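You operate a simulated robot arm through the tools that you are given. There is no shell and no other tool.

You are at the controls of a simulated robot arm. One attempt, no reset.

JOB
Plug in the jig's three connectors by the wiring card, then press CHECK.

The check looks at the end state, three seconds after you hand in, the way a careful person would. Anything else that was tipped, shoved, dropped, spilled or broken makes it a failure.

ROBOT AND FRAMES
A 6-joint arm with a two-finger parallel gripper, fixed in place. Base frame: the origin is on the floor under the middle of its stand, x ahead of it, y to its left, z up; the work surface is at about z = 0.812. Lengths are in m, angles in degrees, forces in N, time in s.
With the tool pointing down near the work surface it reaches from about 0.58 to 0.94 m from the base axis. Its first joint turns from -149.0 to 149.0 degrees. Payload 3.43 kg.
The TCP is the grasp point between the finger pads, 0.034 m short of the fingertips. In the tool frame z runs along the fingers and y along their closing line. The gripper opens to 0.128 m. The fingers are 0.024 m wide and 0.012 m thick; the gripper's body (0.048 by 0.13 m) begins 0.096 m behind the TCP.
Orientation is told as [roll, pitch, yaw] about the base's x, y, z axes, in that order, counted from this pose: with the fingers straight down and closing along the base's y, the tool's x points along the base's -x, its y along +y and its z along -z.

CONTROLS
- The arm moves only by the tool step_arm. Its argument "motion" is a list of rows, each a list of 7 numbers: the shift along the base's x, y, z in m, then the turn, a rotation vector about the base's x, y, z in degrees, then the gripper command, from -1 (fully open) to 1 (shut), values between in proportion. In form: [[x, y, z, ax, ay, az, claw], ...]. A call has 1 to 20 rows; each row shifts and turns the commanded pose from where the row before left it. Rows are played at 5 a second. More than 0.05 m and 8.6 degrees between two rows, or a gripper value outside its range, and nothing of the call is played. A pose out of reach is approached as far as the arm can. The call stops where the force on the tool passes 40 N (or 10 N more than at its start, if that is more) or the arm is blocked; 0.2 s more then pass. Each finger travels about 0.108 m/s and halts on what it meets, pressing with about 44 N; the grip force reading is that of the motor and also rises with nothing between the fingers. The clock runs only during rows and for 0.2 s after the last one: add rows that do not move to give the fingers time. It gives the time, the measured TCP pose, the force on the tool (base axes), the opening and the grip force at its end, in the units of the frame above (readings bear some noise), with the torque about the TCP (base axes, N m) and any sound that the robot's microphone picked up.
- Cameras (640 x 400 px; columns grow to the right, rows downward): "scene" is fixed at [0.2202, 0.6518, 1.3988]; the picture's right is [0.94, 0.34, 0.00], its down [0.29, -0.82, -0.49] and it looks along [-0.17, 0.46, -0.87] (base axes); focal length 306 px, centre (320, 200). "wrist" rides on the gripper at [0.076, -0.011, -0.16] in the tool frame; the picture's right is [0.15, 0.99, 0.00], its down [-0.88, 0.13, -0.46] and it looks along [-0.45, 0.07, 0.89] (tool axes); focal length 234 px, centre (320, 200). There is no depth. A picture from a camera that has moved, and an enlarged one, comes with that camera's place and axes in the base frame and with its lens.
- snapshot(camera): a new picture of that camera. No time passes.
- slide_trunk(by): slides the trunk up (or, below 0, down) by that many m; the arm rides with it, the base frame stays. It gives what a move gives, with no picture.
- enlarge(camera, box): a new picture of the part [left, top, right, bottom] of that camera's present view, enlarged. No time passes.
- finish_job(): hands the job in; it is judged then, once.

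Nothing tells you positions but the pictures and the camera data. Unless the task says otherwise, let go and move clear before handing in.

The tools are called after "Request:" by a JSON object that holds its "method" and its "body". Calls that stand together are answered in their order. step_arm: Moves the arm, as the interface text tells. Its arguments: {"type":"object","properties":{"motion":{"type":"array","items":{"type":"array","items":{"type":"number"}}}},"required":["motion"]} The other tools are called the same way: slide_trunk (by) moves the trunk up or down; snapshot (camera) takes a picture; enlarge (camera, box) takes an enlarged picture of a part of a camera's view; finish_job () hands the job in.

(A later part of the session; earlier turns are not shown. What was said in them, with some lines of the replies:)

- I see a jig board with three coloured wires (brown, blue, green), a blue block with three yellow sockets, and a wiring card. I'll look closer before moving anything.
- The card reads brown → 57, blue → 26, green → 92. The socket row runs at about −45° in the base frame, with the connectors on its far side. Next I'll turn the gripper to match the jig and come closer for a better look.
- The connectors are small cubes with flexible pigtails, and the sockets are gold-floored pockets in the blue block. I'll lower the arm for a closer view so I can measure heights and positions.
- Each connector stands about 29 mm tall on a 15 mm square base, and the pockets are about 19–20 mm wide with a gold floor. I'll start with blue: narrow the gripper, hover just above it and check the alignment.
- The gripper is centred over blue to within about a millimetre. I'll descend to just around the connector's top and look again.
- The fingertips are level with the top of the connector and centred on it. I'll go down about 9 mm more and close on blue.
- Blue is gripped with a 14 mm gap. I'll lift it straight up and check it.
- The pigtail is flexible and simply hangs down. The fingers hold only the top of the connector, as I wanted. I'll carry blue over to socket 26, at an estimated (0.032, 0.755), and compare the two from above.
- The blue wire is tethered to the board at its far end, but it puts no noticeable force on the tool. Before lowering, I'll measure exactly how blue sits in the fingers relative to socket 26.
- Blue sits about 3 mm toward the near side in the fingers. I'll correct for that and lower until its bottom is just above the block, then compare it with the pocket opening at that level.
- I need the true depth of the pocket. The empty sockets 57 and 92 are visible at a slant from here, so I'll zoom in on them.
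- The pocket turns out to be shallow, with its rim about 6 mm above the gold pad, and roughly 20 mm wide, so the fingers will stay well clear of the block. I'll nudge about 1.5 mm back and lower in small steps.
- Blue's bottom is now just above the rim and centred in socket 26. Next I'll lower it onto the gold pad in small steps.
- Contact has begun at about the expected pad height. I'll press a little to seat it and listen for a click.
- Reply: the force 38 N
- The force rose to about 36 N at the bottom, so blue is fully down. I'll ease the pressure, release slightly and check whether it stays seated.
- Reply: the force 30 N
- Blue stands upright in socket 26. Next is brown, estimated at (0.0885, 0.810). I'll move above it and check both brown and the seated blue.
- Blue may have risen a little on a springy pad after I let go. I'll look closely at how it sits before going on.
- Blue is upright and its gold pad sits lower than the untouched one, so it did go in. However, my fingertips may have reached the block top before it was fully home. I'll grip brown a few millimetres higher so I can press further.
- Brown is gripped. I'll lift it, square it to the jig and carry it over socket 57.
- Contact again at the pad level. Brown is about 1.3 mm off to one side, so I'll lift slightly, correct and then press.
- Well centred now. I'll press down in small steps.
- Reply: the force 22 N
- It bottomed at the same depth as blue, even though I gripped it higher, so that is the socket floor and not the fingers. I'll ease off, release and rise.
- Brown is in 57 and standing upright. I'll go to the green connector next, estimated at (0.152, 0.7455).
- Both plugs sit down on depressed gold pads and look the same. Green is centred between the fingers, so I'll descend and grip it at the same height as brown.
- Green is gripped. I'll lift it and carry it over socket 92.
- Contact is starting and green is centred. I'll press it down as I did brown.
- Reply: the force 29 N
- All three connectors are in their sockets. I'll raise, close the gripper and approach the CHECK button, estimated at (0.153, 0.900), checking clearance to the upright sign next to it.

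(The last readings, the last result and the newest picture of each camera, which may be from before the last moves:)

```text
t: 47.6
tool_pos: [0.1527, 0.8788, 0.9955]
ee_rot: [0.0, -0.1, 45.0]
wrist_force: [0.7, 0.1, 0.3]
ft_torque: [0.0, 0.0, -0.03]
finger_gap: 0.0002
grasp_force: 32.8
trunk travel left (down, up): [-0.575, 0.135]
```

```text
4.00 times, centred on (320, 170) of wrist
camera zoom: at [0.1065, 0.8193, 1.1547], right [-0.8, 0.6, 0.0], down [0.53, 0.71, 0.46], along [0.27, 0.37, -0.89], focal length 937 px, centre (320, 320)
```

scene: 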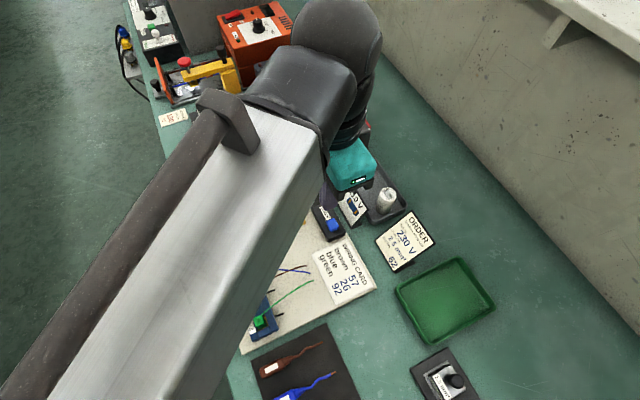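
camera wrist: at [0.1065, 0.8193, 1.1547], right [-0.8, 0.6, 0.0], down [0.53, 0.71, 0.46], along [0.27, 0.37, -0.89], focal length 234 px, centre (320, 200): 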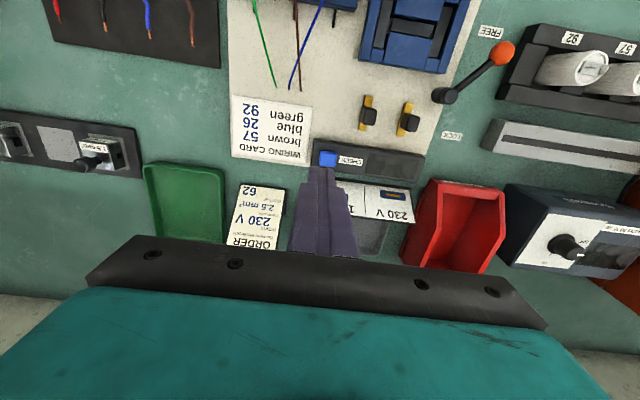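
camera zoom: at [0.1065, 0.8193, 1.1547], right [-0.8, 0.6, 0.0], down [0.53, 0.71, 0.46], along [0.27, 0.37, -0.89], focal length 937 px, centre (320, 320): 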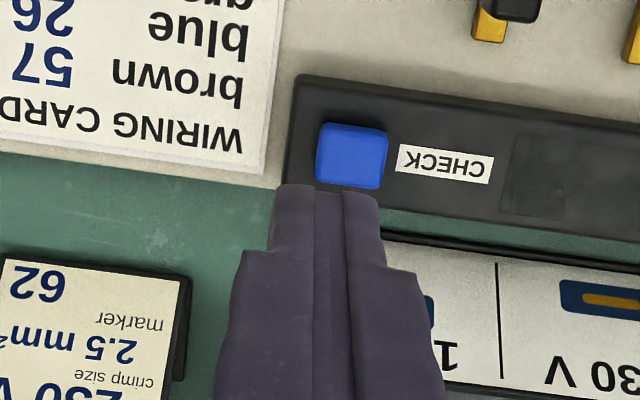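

The button is clear. The 230/110 V sign leans away from it, about 25 mm from its centre. I'll move above the button and come down part of the way.

Request:
{"method": "step_arm", "body": {"motion": [[0.0008, 0.0105, 0, 0, 0, 0, 1], [0.0007, 0.0095, 0, 0, 0, 0, 1], [0, 0, -0.025, 0, 0, 0, 1], [0, 0, -0.025, 0, 0, 0, 1], [0, 0, -0.025, 0, 0, 0, 1], [0, 0, -0.01, 0, 0, 0, 1], [0, 0, 0, 0, 0, 0, 1]]}}

Request:
{"method": "enlarge", "body": {"camera": "wrist", "box": [250, 120, 390, 220]}}

Request:
{"method": "enlarge", "body": {"camera": "scene", "box": [290, 140, 420, 260]}}

```text
t: 49.2
tool_pos: [0.1504, 0.8784, 0.9088]
ee_rot: [0.0, 0.1, 45.0]
wrist_force: [0.5, -0.9, 0.4]
ft_torque: [0.01, -0.03, -0.02]
finger_gap: 0.0
grasp_force: 33.7
out of reach, approached as far as the arm can: row 1, 2
trunk travel left (down, up): [-0.575, 0.135]
```

```text
4.00 times, centred on (320, 170) of wrist
camera zoom: at [0.1052, 0.8187, 1.07], right [-0.8, 0.6, 0.0], down [0.53, 0.71, 0.46], along [0.27, 0.37, -0.89], focal length 937 px, centre (320, 320)
```

zoom: 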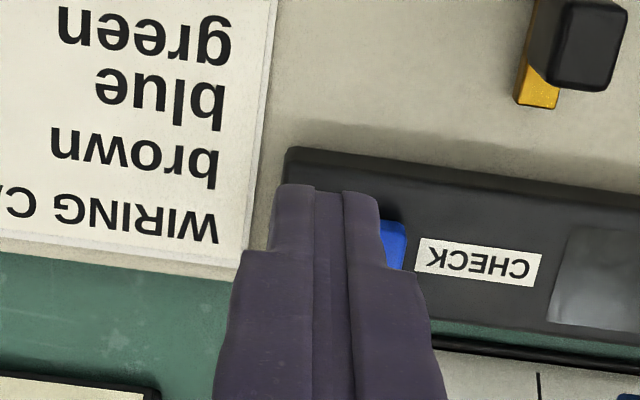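

```text
3.33 times, centred on (355, 200) of scene
camera zoom: at [0.2202, 0.6518, 1.3988], right [0.94, 0.34, 0.0], down [0.29, -0.82, -0.49], along [-0.17, 0.46, -0.87], focal length 1021 px, centre (203, 200)
```

zoom: 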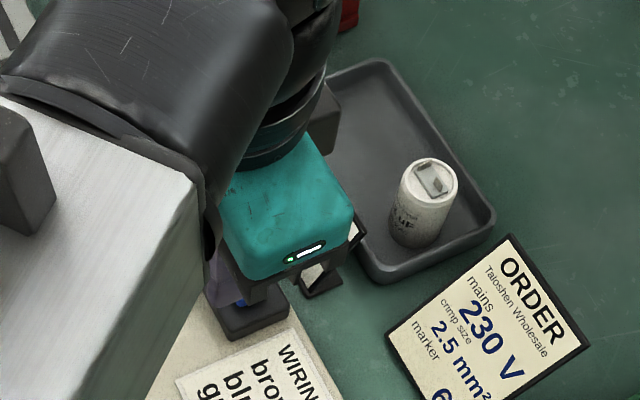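

Those two rows were out of reach at that height. Now that I'm lower, I'll try the forward shift again.

Request:
{"method": "step_arm", "body": {"motion": [[0.001, 0.006, 0, 0, 0, 0, 1], [0.001, 0.006, 0, 0, 0, 0, 1], [0, 0, 0, 0, 0, 0, 1]]}}

Request:
{"method": "enlarge", "body": {"camera": "wrist", "box": [250, 120, 390, 220]}}

```text
t: 50.0
tool_pos: [0.153, 0.8902, 0.9093]
ee_rot: [0.1, -0.1, 45.0]
wrist_force: [0.2, -1.1, 0.2]
ft_torque: [-0.03, 0.0, -0.03]
finger_gap: 0.0
grasp_force: 32.6
trunk travel left (down, up): [-0.575, 0.135]
```

```text
4.00 times, centred on (320, 170) of wrist
camera zoom: at [0.108, 0.8288, 1.0687], right [-0.8, 0.6, 0.0], down [0.53, 0.71, 0.46], along [0.27, 0.37, -0.89], focal length 937 px, centre (320, 320)
```

zoom: 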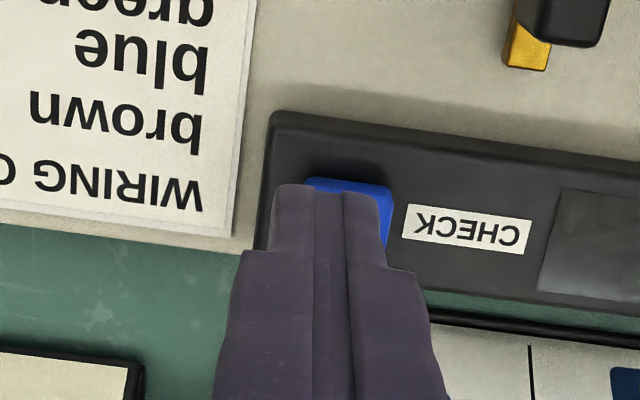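

Request:
{"method": "step_arm", "body": {"motion": [[0, 0.005, 0, 0, 0, 0, 1], [0, 0.004, 0, 0, 0, 0, 1], [0, 0, 0, 0, 0, 0, 1]]}}

Request:
{"method": "enlarge", "body": {"camera": "wrist", "box": [250, 120, 390, 220]}}

```text
t: 50.8
tool_pos: [0.1546, 0.8895, 0.909]
ee_rot: [0.0, 0.0, 45.0]
wrist_force: [0.0, -0.5, 0.3]
ft_torque: [0.03, 0.01, 0.01]
finger_gap: 0.0
grasp_force: 33.1
out of reach, approached as far as the arm can: row 1, 2
trunk travel left (down, up): [-0.575, 0.135]
```

```text
4.00 times, centred on (320, 170) of wrist
camera zoom: at [0.108, 0.8288, 1.0687], right [-0.8, 0.6, 0.0], down [0.53, 0.71, 0.46], along [0.27, 0.37, -0.89], focal length 937 px, centre (320, 320)
```

zoom: 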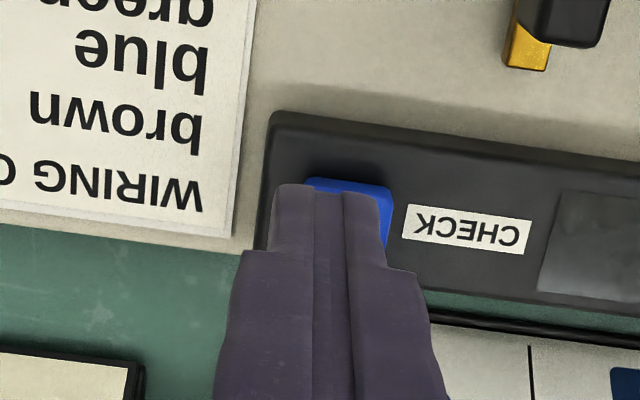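

I'm at the edge of reach for a straight-down pose. Tilting the tool about 8° so the tips lean outward should gain enough.

Request:
{"method": "step_arm", "body": {"motion": [[0, 0, 0, 4, 0, 0, 1], [0, 0, 0, 4, 0, 0, 1], [0, 0.004, 0, 0, 0, 0, 1], [-0.001, 0.004, 0, 0, 0, 0, 1], [0, 0, 0, 0, 0, 0, 1]]}}

Request:
{"method": "enlarge", "body": {"camera": "wrist", "box": [250, 120, 390, 220]}}

```text
t: 52.0
tool_pos: [0.1526, 0.8968, 0.908]
ee_rot: [5.7, -5.7, 44.7]
wrist_force: [-0.7, -0.2, 0.7]
ft_torque: [0.02, -0.03, -0.02]
finger_gap: 0.0001
grasp_force: 32.8
trunk travel left (down, up): [-0.575, 0.135]
```

```text
4.00 times, centred on (320, 170) of wrist
camera zoom: at [0.1073, 0.8148, 1.0588], right [-0.8, 0.59, 0.08], down [0.53, 0.64, 0.55], along [0.27, 0.49, -0.83], focal length 937 px, centre (320, 320)
```

zoom: 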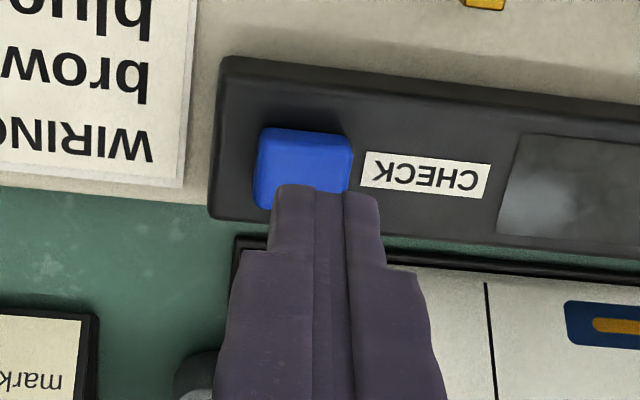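

The tips are now over the button's middle. I'll descend gently until it responds.

Request:
{"method": "step_arm", "body": {"motion": [[0.001, -0.0005, -0.006, 0, 0, 0, 1], [0, 0, -0.006, 0, 0, 0, 1], [0, 0, -0.003, 0, 0, 0, 1], [0, 0, 0, 0, 0, 0, 1]]}}

Request:
{"method": "enlarge", "body": {"camera": "wrist", "box": [250, 120, 390, 220]}}

```text
t: 53.0
tool_pos: [0.1543, 0.8968, 0.8942]
ee_rot: [5.7, -5.7, 44.7]
wrist_force: [-0.1, -0.1, -0.5]
ft_torque: [-0.01, 0.02, 0.03]
finger_gap: 0.0
grasp_force: 32.9
trunk travel left (down, up): [-0.575, 0.135]
```

```text
4.00 times, centred on (320, 170) of wrist
camera zoom: at [0.1082, 0.8144, 1.0434], right [-0.8, 0.59, 0.08], down [0.53, 0.64, 0.55], along [0.27, 0.49, -0.83], focal length 937 px, centre (320, 320)
```

zoom: 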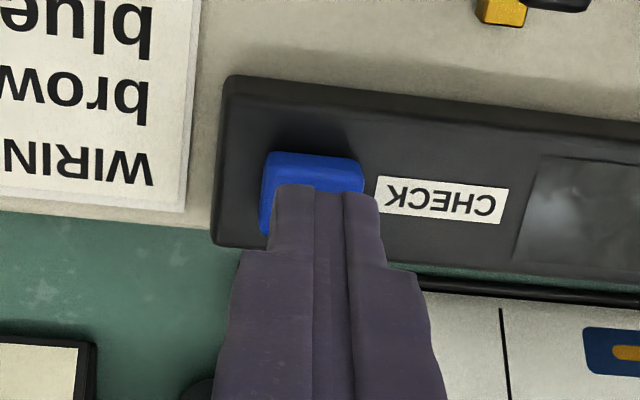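

Request:
{"method": "step_arm", "body": {"motion": [[0, 0, -0.002, 0, 0, 0, 1], [0, 0, -0.002, 0, 0, 0, 1], [0, 0, -0.002, 0, 0, 0, 1], [0, 0, 0, 0, 0, 0, 1]]}}

Request:
{"method": "enlarge", "body": {"camera": "wrist", "box": [250, 120, 390, 220]}}

```text
t: 54.0
tool_pos: [0.1544, 0.8969, 0.8893]
ee_rot: [5.7, -5.7, 44.7]
wrist_force: [0.5, -0.1, 0.4]
ft_torque: [-0.01, 0.0, 0.01]
finger_gap: 0.0
grasp_force: 32.9
trunk travel left (down, up): [-0.575, 0.135]
```

```text
4.00 times, centred on (320, 170) of wrist
camera zoom: at [0.1081, 0.8144, 1.0388], right [-0.8, 0.59, 0.08], down [0.53, 0.64, 0.55], along [0.27, 0.49, -0.83], focal length 937 px, centre (320, 320)
```

zoom: 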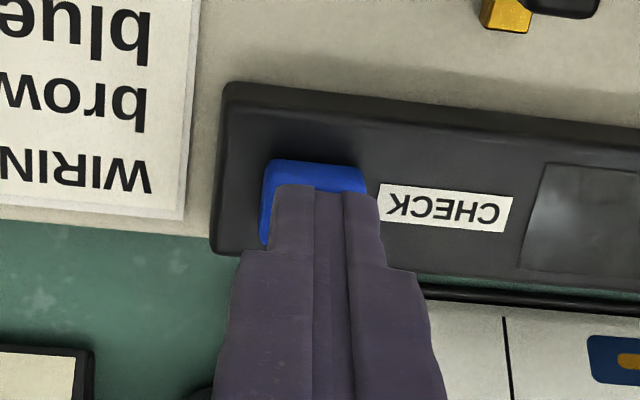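

Request:
{"method": "step_arm", "body": {"motion": [[0, 0, -0.002, 0, 0, 0, 1], [0, 0, -0.002, 0, 0, 0, 1], [0, 0, -0.002, 0, 0, 0, 1], [0, 0, 0, 0, 0, 0, 1]]}}

Request:
{"method": "enlarge", "body": {"camera": "wrist", "box": [250, 120, 390, 220]}}

```text
t: 55.0
tool_pos: [0.1536, 0.8957, 0.881]
ee_rot: [5.7, -5.8, 44.7]
wrist_force: [-0.1, -1.3, 0.4]
ft_torque: [0.0, -0.02, 0.03]
finger_gap: 0.0002
grasp_force: 33.1
trunk travel left (down, up): [-0.575, 0.135]
```

```text
4.00 times, centred on (320, 170) of wrist
camera zoom: at [0.1076, 0.8138, 1.0317], right [-0.8, 0.59, 0.08], down [0.53, 0.64, 0.55], along [0.27, 0.49, -0.83], focal length 937 px, centre (320, 320)
```

zoom: 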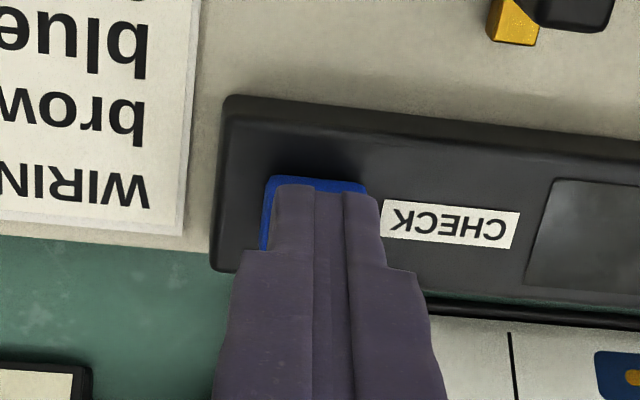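

Request:
{"method": "step_arm", "body": {"motion": [[0, 0, -0.002, 0, 0, 0, 1], [0, 0, -0.002, 0, 0, 0, 1], [0, 0, 0, 0, 0, 0, 1]]}}

Request:
{"method": "enlarge", "body": {"camera": "wrist", "box": [250, 120, 390, 220]}}

```text
t: 55.8
tool_pos: [0.1531, 0.8939, 0.8779]
ee_rot: [5.7, -5.6, 44.6]
wrist_force: [-1.2, 0.2, 0.5]
ft_torque: [-0.01, 0.01, -0.01]
finger_gap: 0.0
grasp_force: 32.9
trunk travel left (down, up): [-0.575, 0.135]
```

```text
4.00 times, centred on (320, 170) of wrist
camera zoom: at [0.1081, 0.8131, 1.0274], right [-0.8, 0.59, 0.08], down [0.53, 0.64, 0.55], along [0.27, 0.49, -0.83], focal length 937 px, centre (320, 320)
```

zoom: 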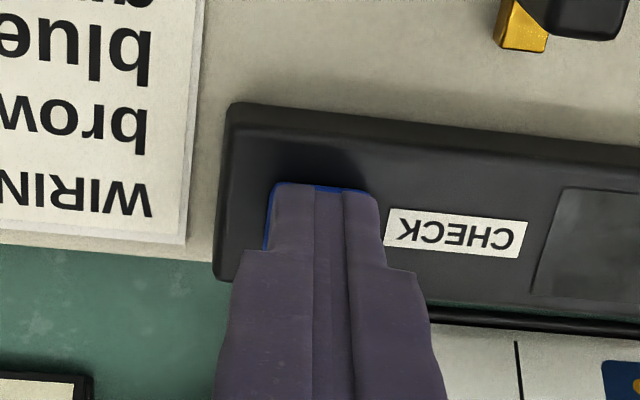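

Request:
{"method": "step_arm", "body": {"motion": [[0, 0, -0.002, 0, 0, 0, 1], [0, 0, -0.002, 0, 0, 0, 1], [0, 0, 0, 0, 0, 0, 1]]}}

Request:
{"method": "enlarge", "body": {"camera": "wrist", "box": [250, 120, 390, 220]}}

```text
t: 56.6
tool_pos: [0.1543, 0.8949, 0.8738]
ee_rot: [5.7, -5.7, 44.8]
wrist_force: [1.2, 2.4, 2.8]
ft_torque: [0.02, 0.02, 0.04]
finger_gap: 0.0
grasp_force: 33.2
trunk travel left (down, up): [-0.575, 0.135]
heard: click
```

```text
4.00 times, centred on (320, 170) of wrist
camera zoom: at [0.1081, 0.8126, 1.023], right [-0.8, 0.59, 0.08], down [0.53, 0.64, 0.55], along [0.27, 0.49, -0.83], focal length 937 px, centre (320, 320)
```

zoom: 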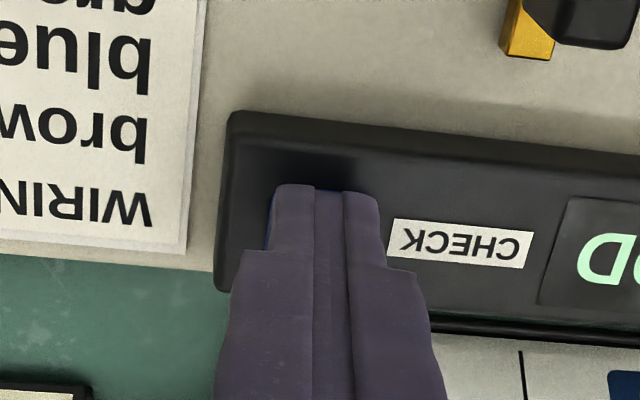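

A click was heard and the display on the bar has lit up. I'll read it, then lift straight off the button.

Request:
{"method": "enlarge", "body": {"camera": "wrist", "box": [300, 120, 480, 230]}}

Request:
{"method": "step_arm", "body": {"motion": [[0, 0, 0.004, 0, 0, 0, 1], [0, 0, 0.01, 0, 0, 0, 1], [0, 0, 0.015, 0, 0, 0, 1], [0, 0, 0, 0, 0, 0, 1]]}}

Request:
{"method": "enlarge", "body": {"camera": "wrist", "box": [250, 100, 450, 230]}}

```text
3.56 times, centred on (390, 175) of wrist
camera zoom: at [0.1081, 0.8126, 1.023], right [-0.8, 0.59, 0.08], down [0.53, 0.64, 0.55], along [0.27, 0.49, -0.83], focal length 833 px, centre (71, 289)
```

zoom: 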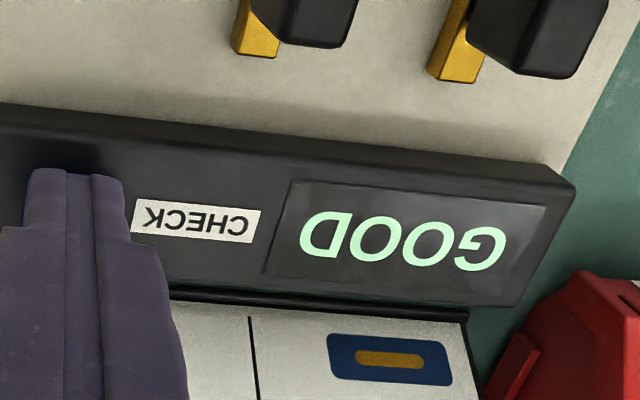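

```text
t: 57.6
tool_pos: [0.1544, 0.8946, 0.9026]
ee_rot: [5.7, -5.5, 44.7]
wrist_force: [0.0, -0.7, 0.0]
ft_torque: [-0.02, 0.04, 0.02]
finger_gap: 0.0
grasp_force: 33.0
trunk travel left (down, up): [-0.575, 0.135]
```

```text
3.08 times, centred on (350, 165) of wrist
camera zoom: at [0.1086, 0.8136, 1.0524], right [-0.8, 0.59, 0.08], down [0.53, 0.64, 0.55], along [0.27, 0.49, -0.83], focal length 720 px, centre (228, 308)
```

zoom: 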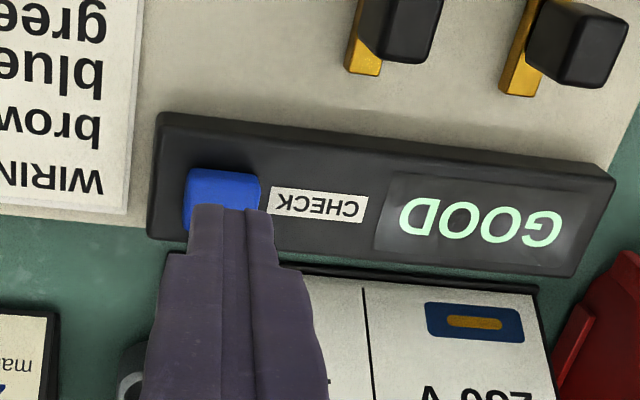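

The display reads GOOD. I'll back away up and toward the base, level the tool and check the final state.

Request:
{"method": "step_arm", "body": {"motion": [[0, -0.005, 0.02, 0, 0, 0, 1], [-0.002, -0.01, 0.025, -4, 0, 0, 1], [-0.01, -0.015, 0.025, -4, 0, 0, 1], [-0.015, -0.015, 0.025, 0, 0, 0, 1], [-0.015, -0.015, 0.025, 0, 0, 0, 1], [-0.015, -0.015, 0.025, 0, 0, 0, 1], [0, 0, 0.025, 0, 0, 0, 1], [0, 0, 0, 0, 0, 0, 1]]}}

Request:
{"method": "snapshot", "body": {"camera": "wrist"}}

Request:
{"method": "snapshot", "body": {"camera": "scene"}}

```text
t: 59.4
tool_pos: [0.0975, 0.8214, 1.0742]
ee_rot: [0.0, 0.0, 45.0]
wrist_force: [0.1, 0.3, 0.1]
ft_torque: [-0.02, -0.02, -0.01]
finger_gap: 0.0002
grasp_force: 33.0
trunk travel left (down, up): [-0.575, 0.135]
```

```text
taken
camera wrist: at [0.051, 0.7617, 1.2342], right [-0.8, 0.6, 0.0], down [0.53, 0.71, 0.46], along [0.27, 0.37, -0.89], focal length 234 px, centre (320, 200)
```

wrist: 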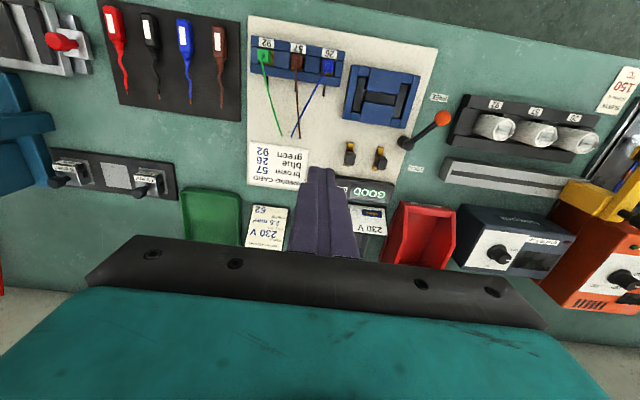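

```text
taken
```

scene: 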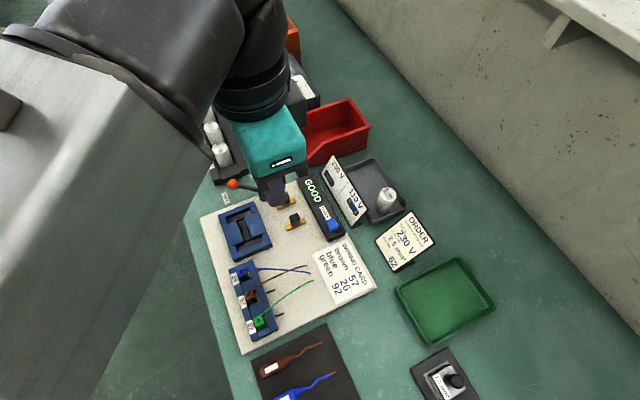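

Request:
{"method": "enlarge", "body": {"camera": "scene", "box": [215, 250, 335, 350]}}

Request:
{"method": "enlarge", "body": {"camera": "wrist", "box": [240, 25, 360, 100]}}

Request:
{"method": "enlarge", "body": {"camera": "scene", "box": [280, 140, 440, 270]}}

```text
4.00 times, centred on (275, 300) of scene
camera zoom: at [0.2202, 0.6518, 1.3988], right [0.94, 0.34, 0.0], down [0.29, -0.82, -0.49], along [-0.17, 0.46, -0.87], focal length 1226 px, centre (500, -200)
```

zoom: 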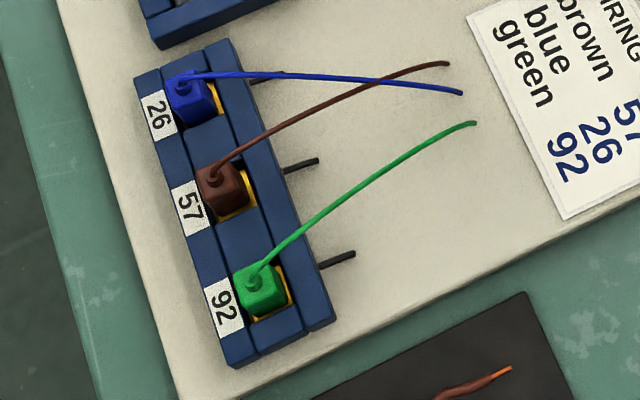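

```text
5.33 times, centred on (300, 62) of wrist
camera zoom: at [0.051, 0.7617, 1.2342], right [-0.8, 0.6, 0.0], down [0.53, 0.71, 0.46], along [0.27, 0.37, -0.89], focal length 1249 px, centre (427, 933)
```

zoom: 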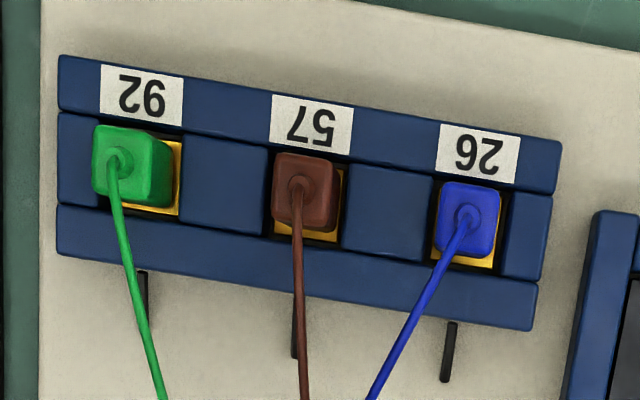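

```text
3.08 times, centred on (360, 205) of scene
camera zoom: at [0.2202, 0.6518, 1.3988], right [0.94, 0.34, 0.0], down [0.29, -0.82, -0.49], along [-0.17, 0.46, -0.87], focal length 943 px, centre (197, 185)
```

zoom: 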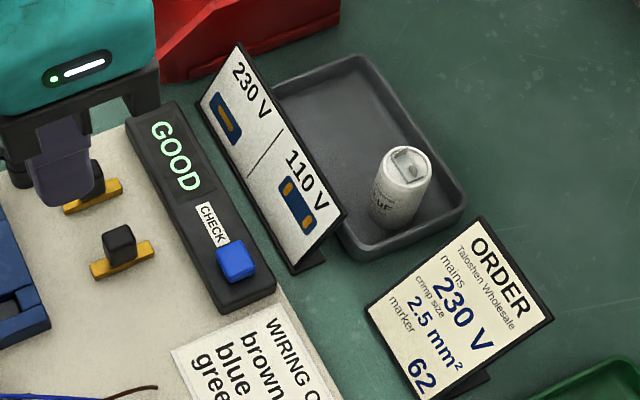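

The plugs are in place by the card: blue in 26, brown in 57 and green in 92. The display shows GOOD, the nearby signs and tools look undisturbed, and the arm is clear, so I'm handing in.

Request:
{"method": "finish_job", "body": {}}

```text
The job is handed in.
```

The three connectors are plugged in by the wiring card: brown in 57, blue in 26 and green in 92. I then pressed CHECK. It clicked and the display showed GOOD.

Before handing in I moved the arm clear and looked over the scene. All three plugs were sitting upright, and the nearby signs and tools looked undisturbed. The job is handed in, but I haven't seen the result of the check.
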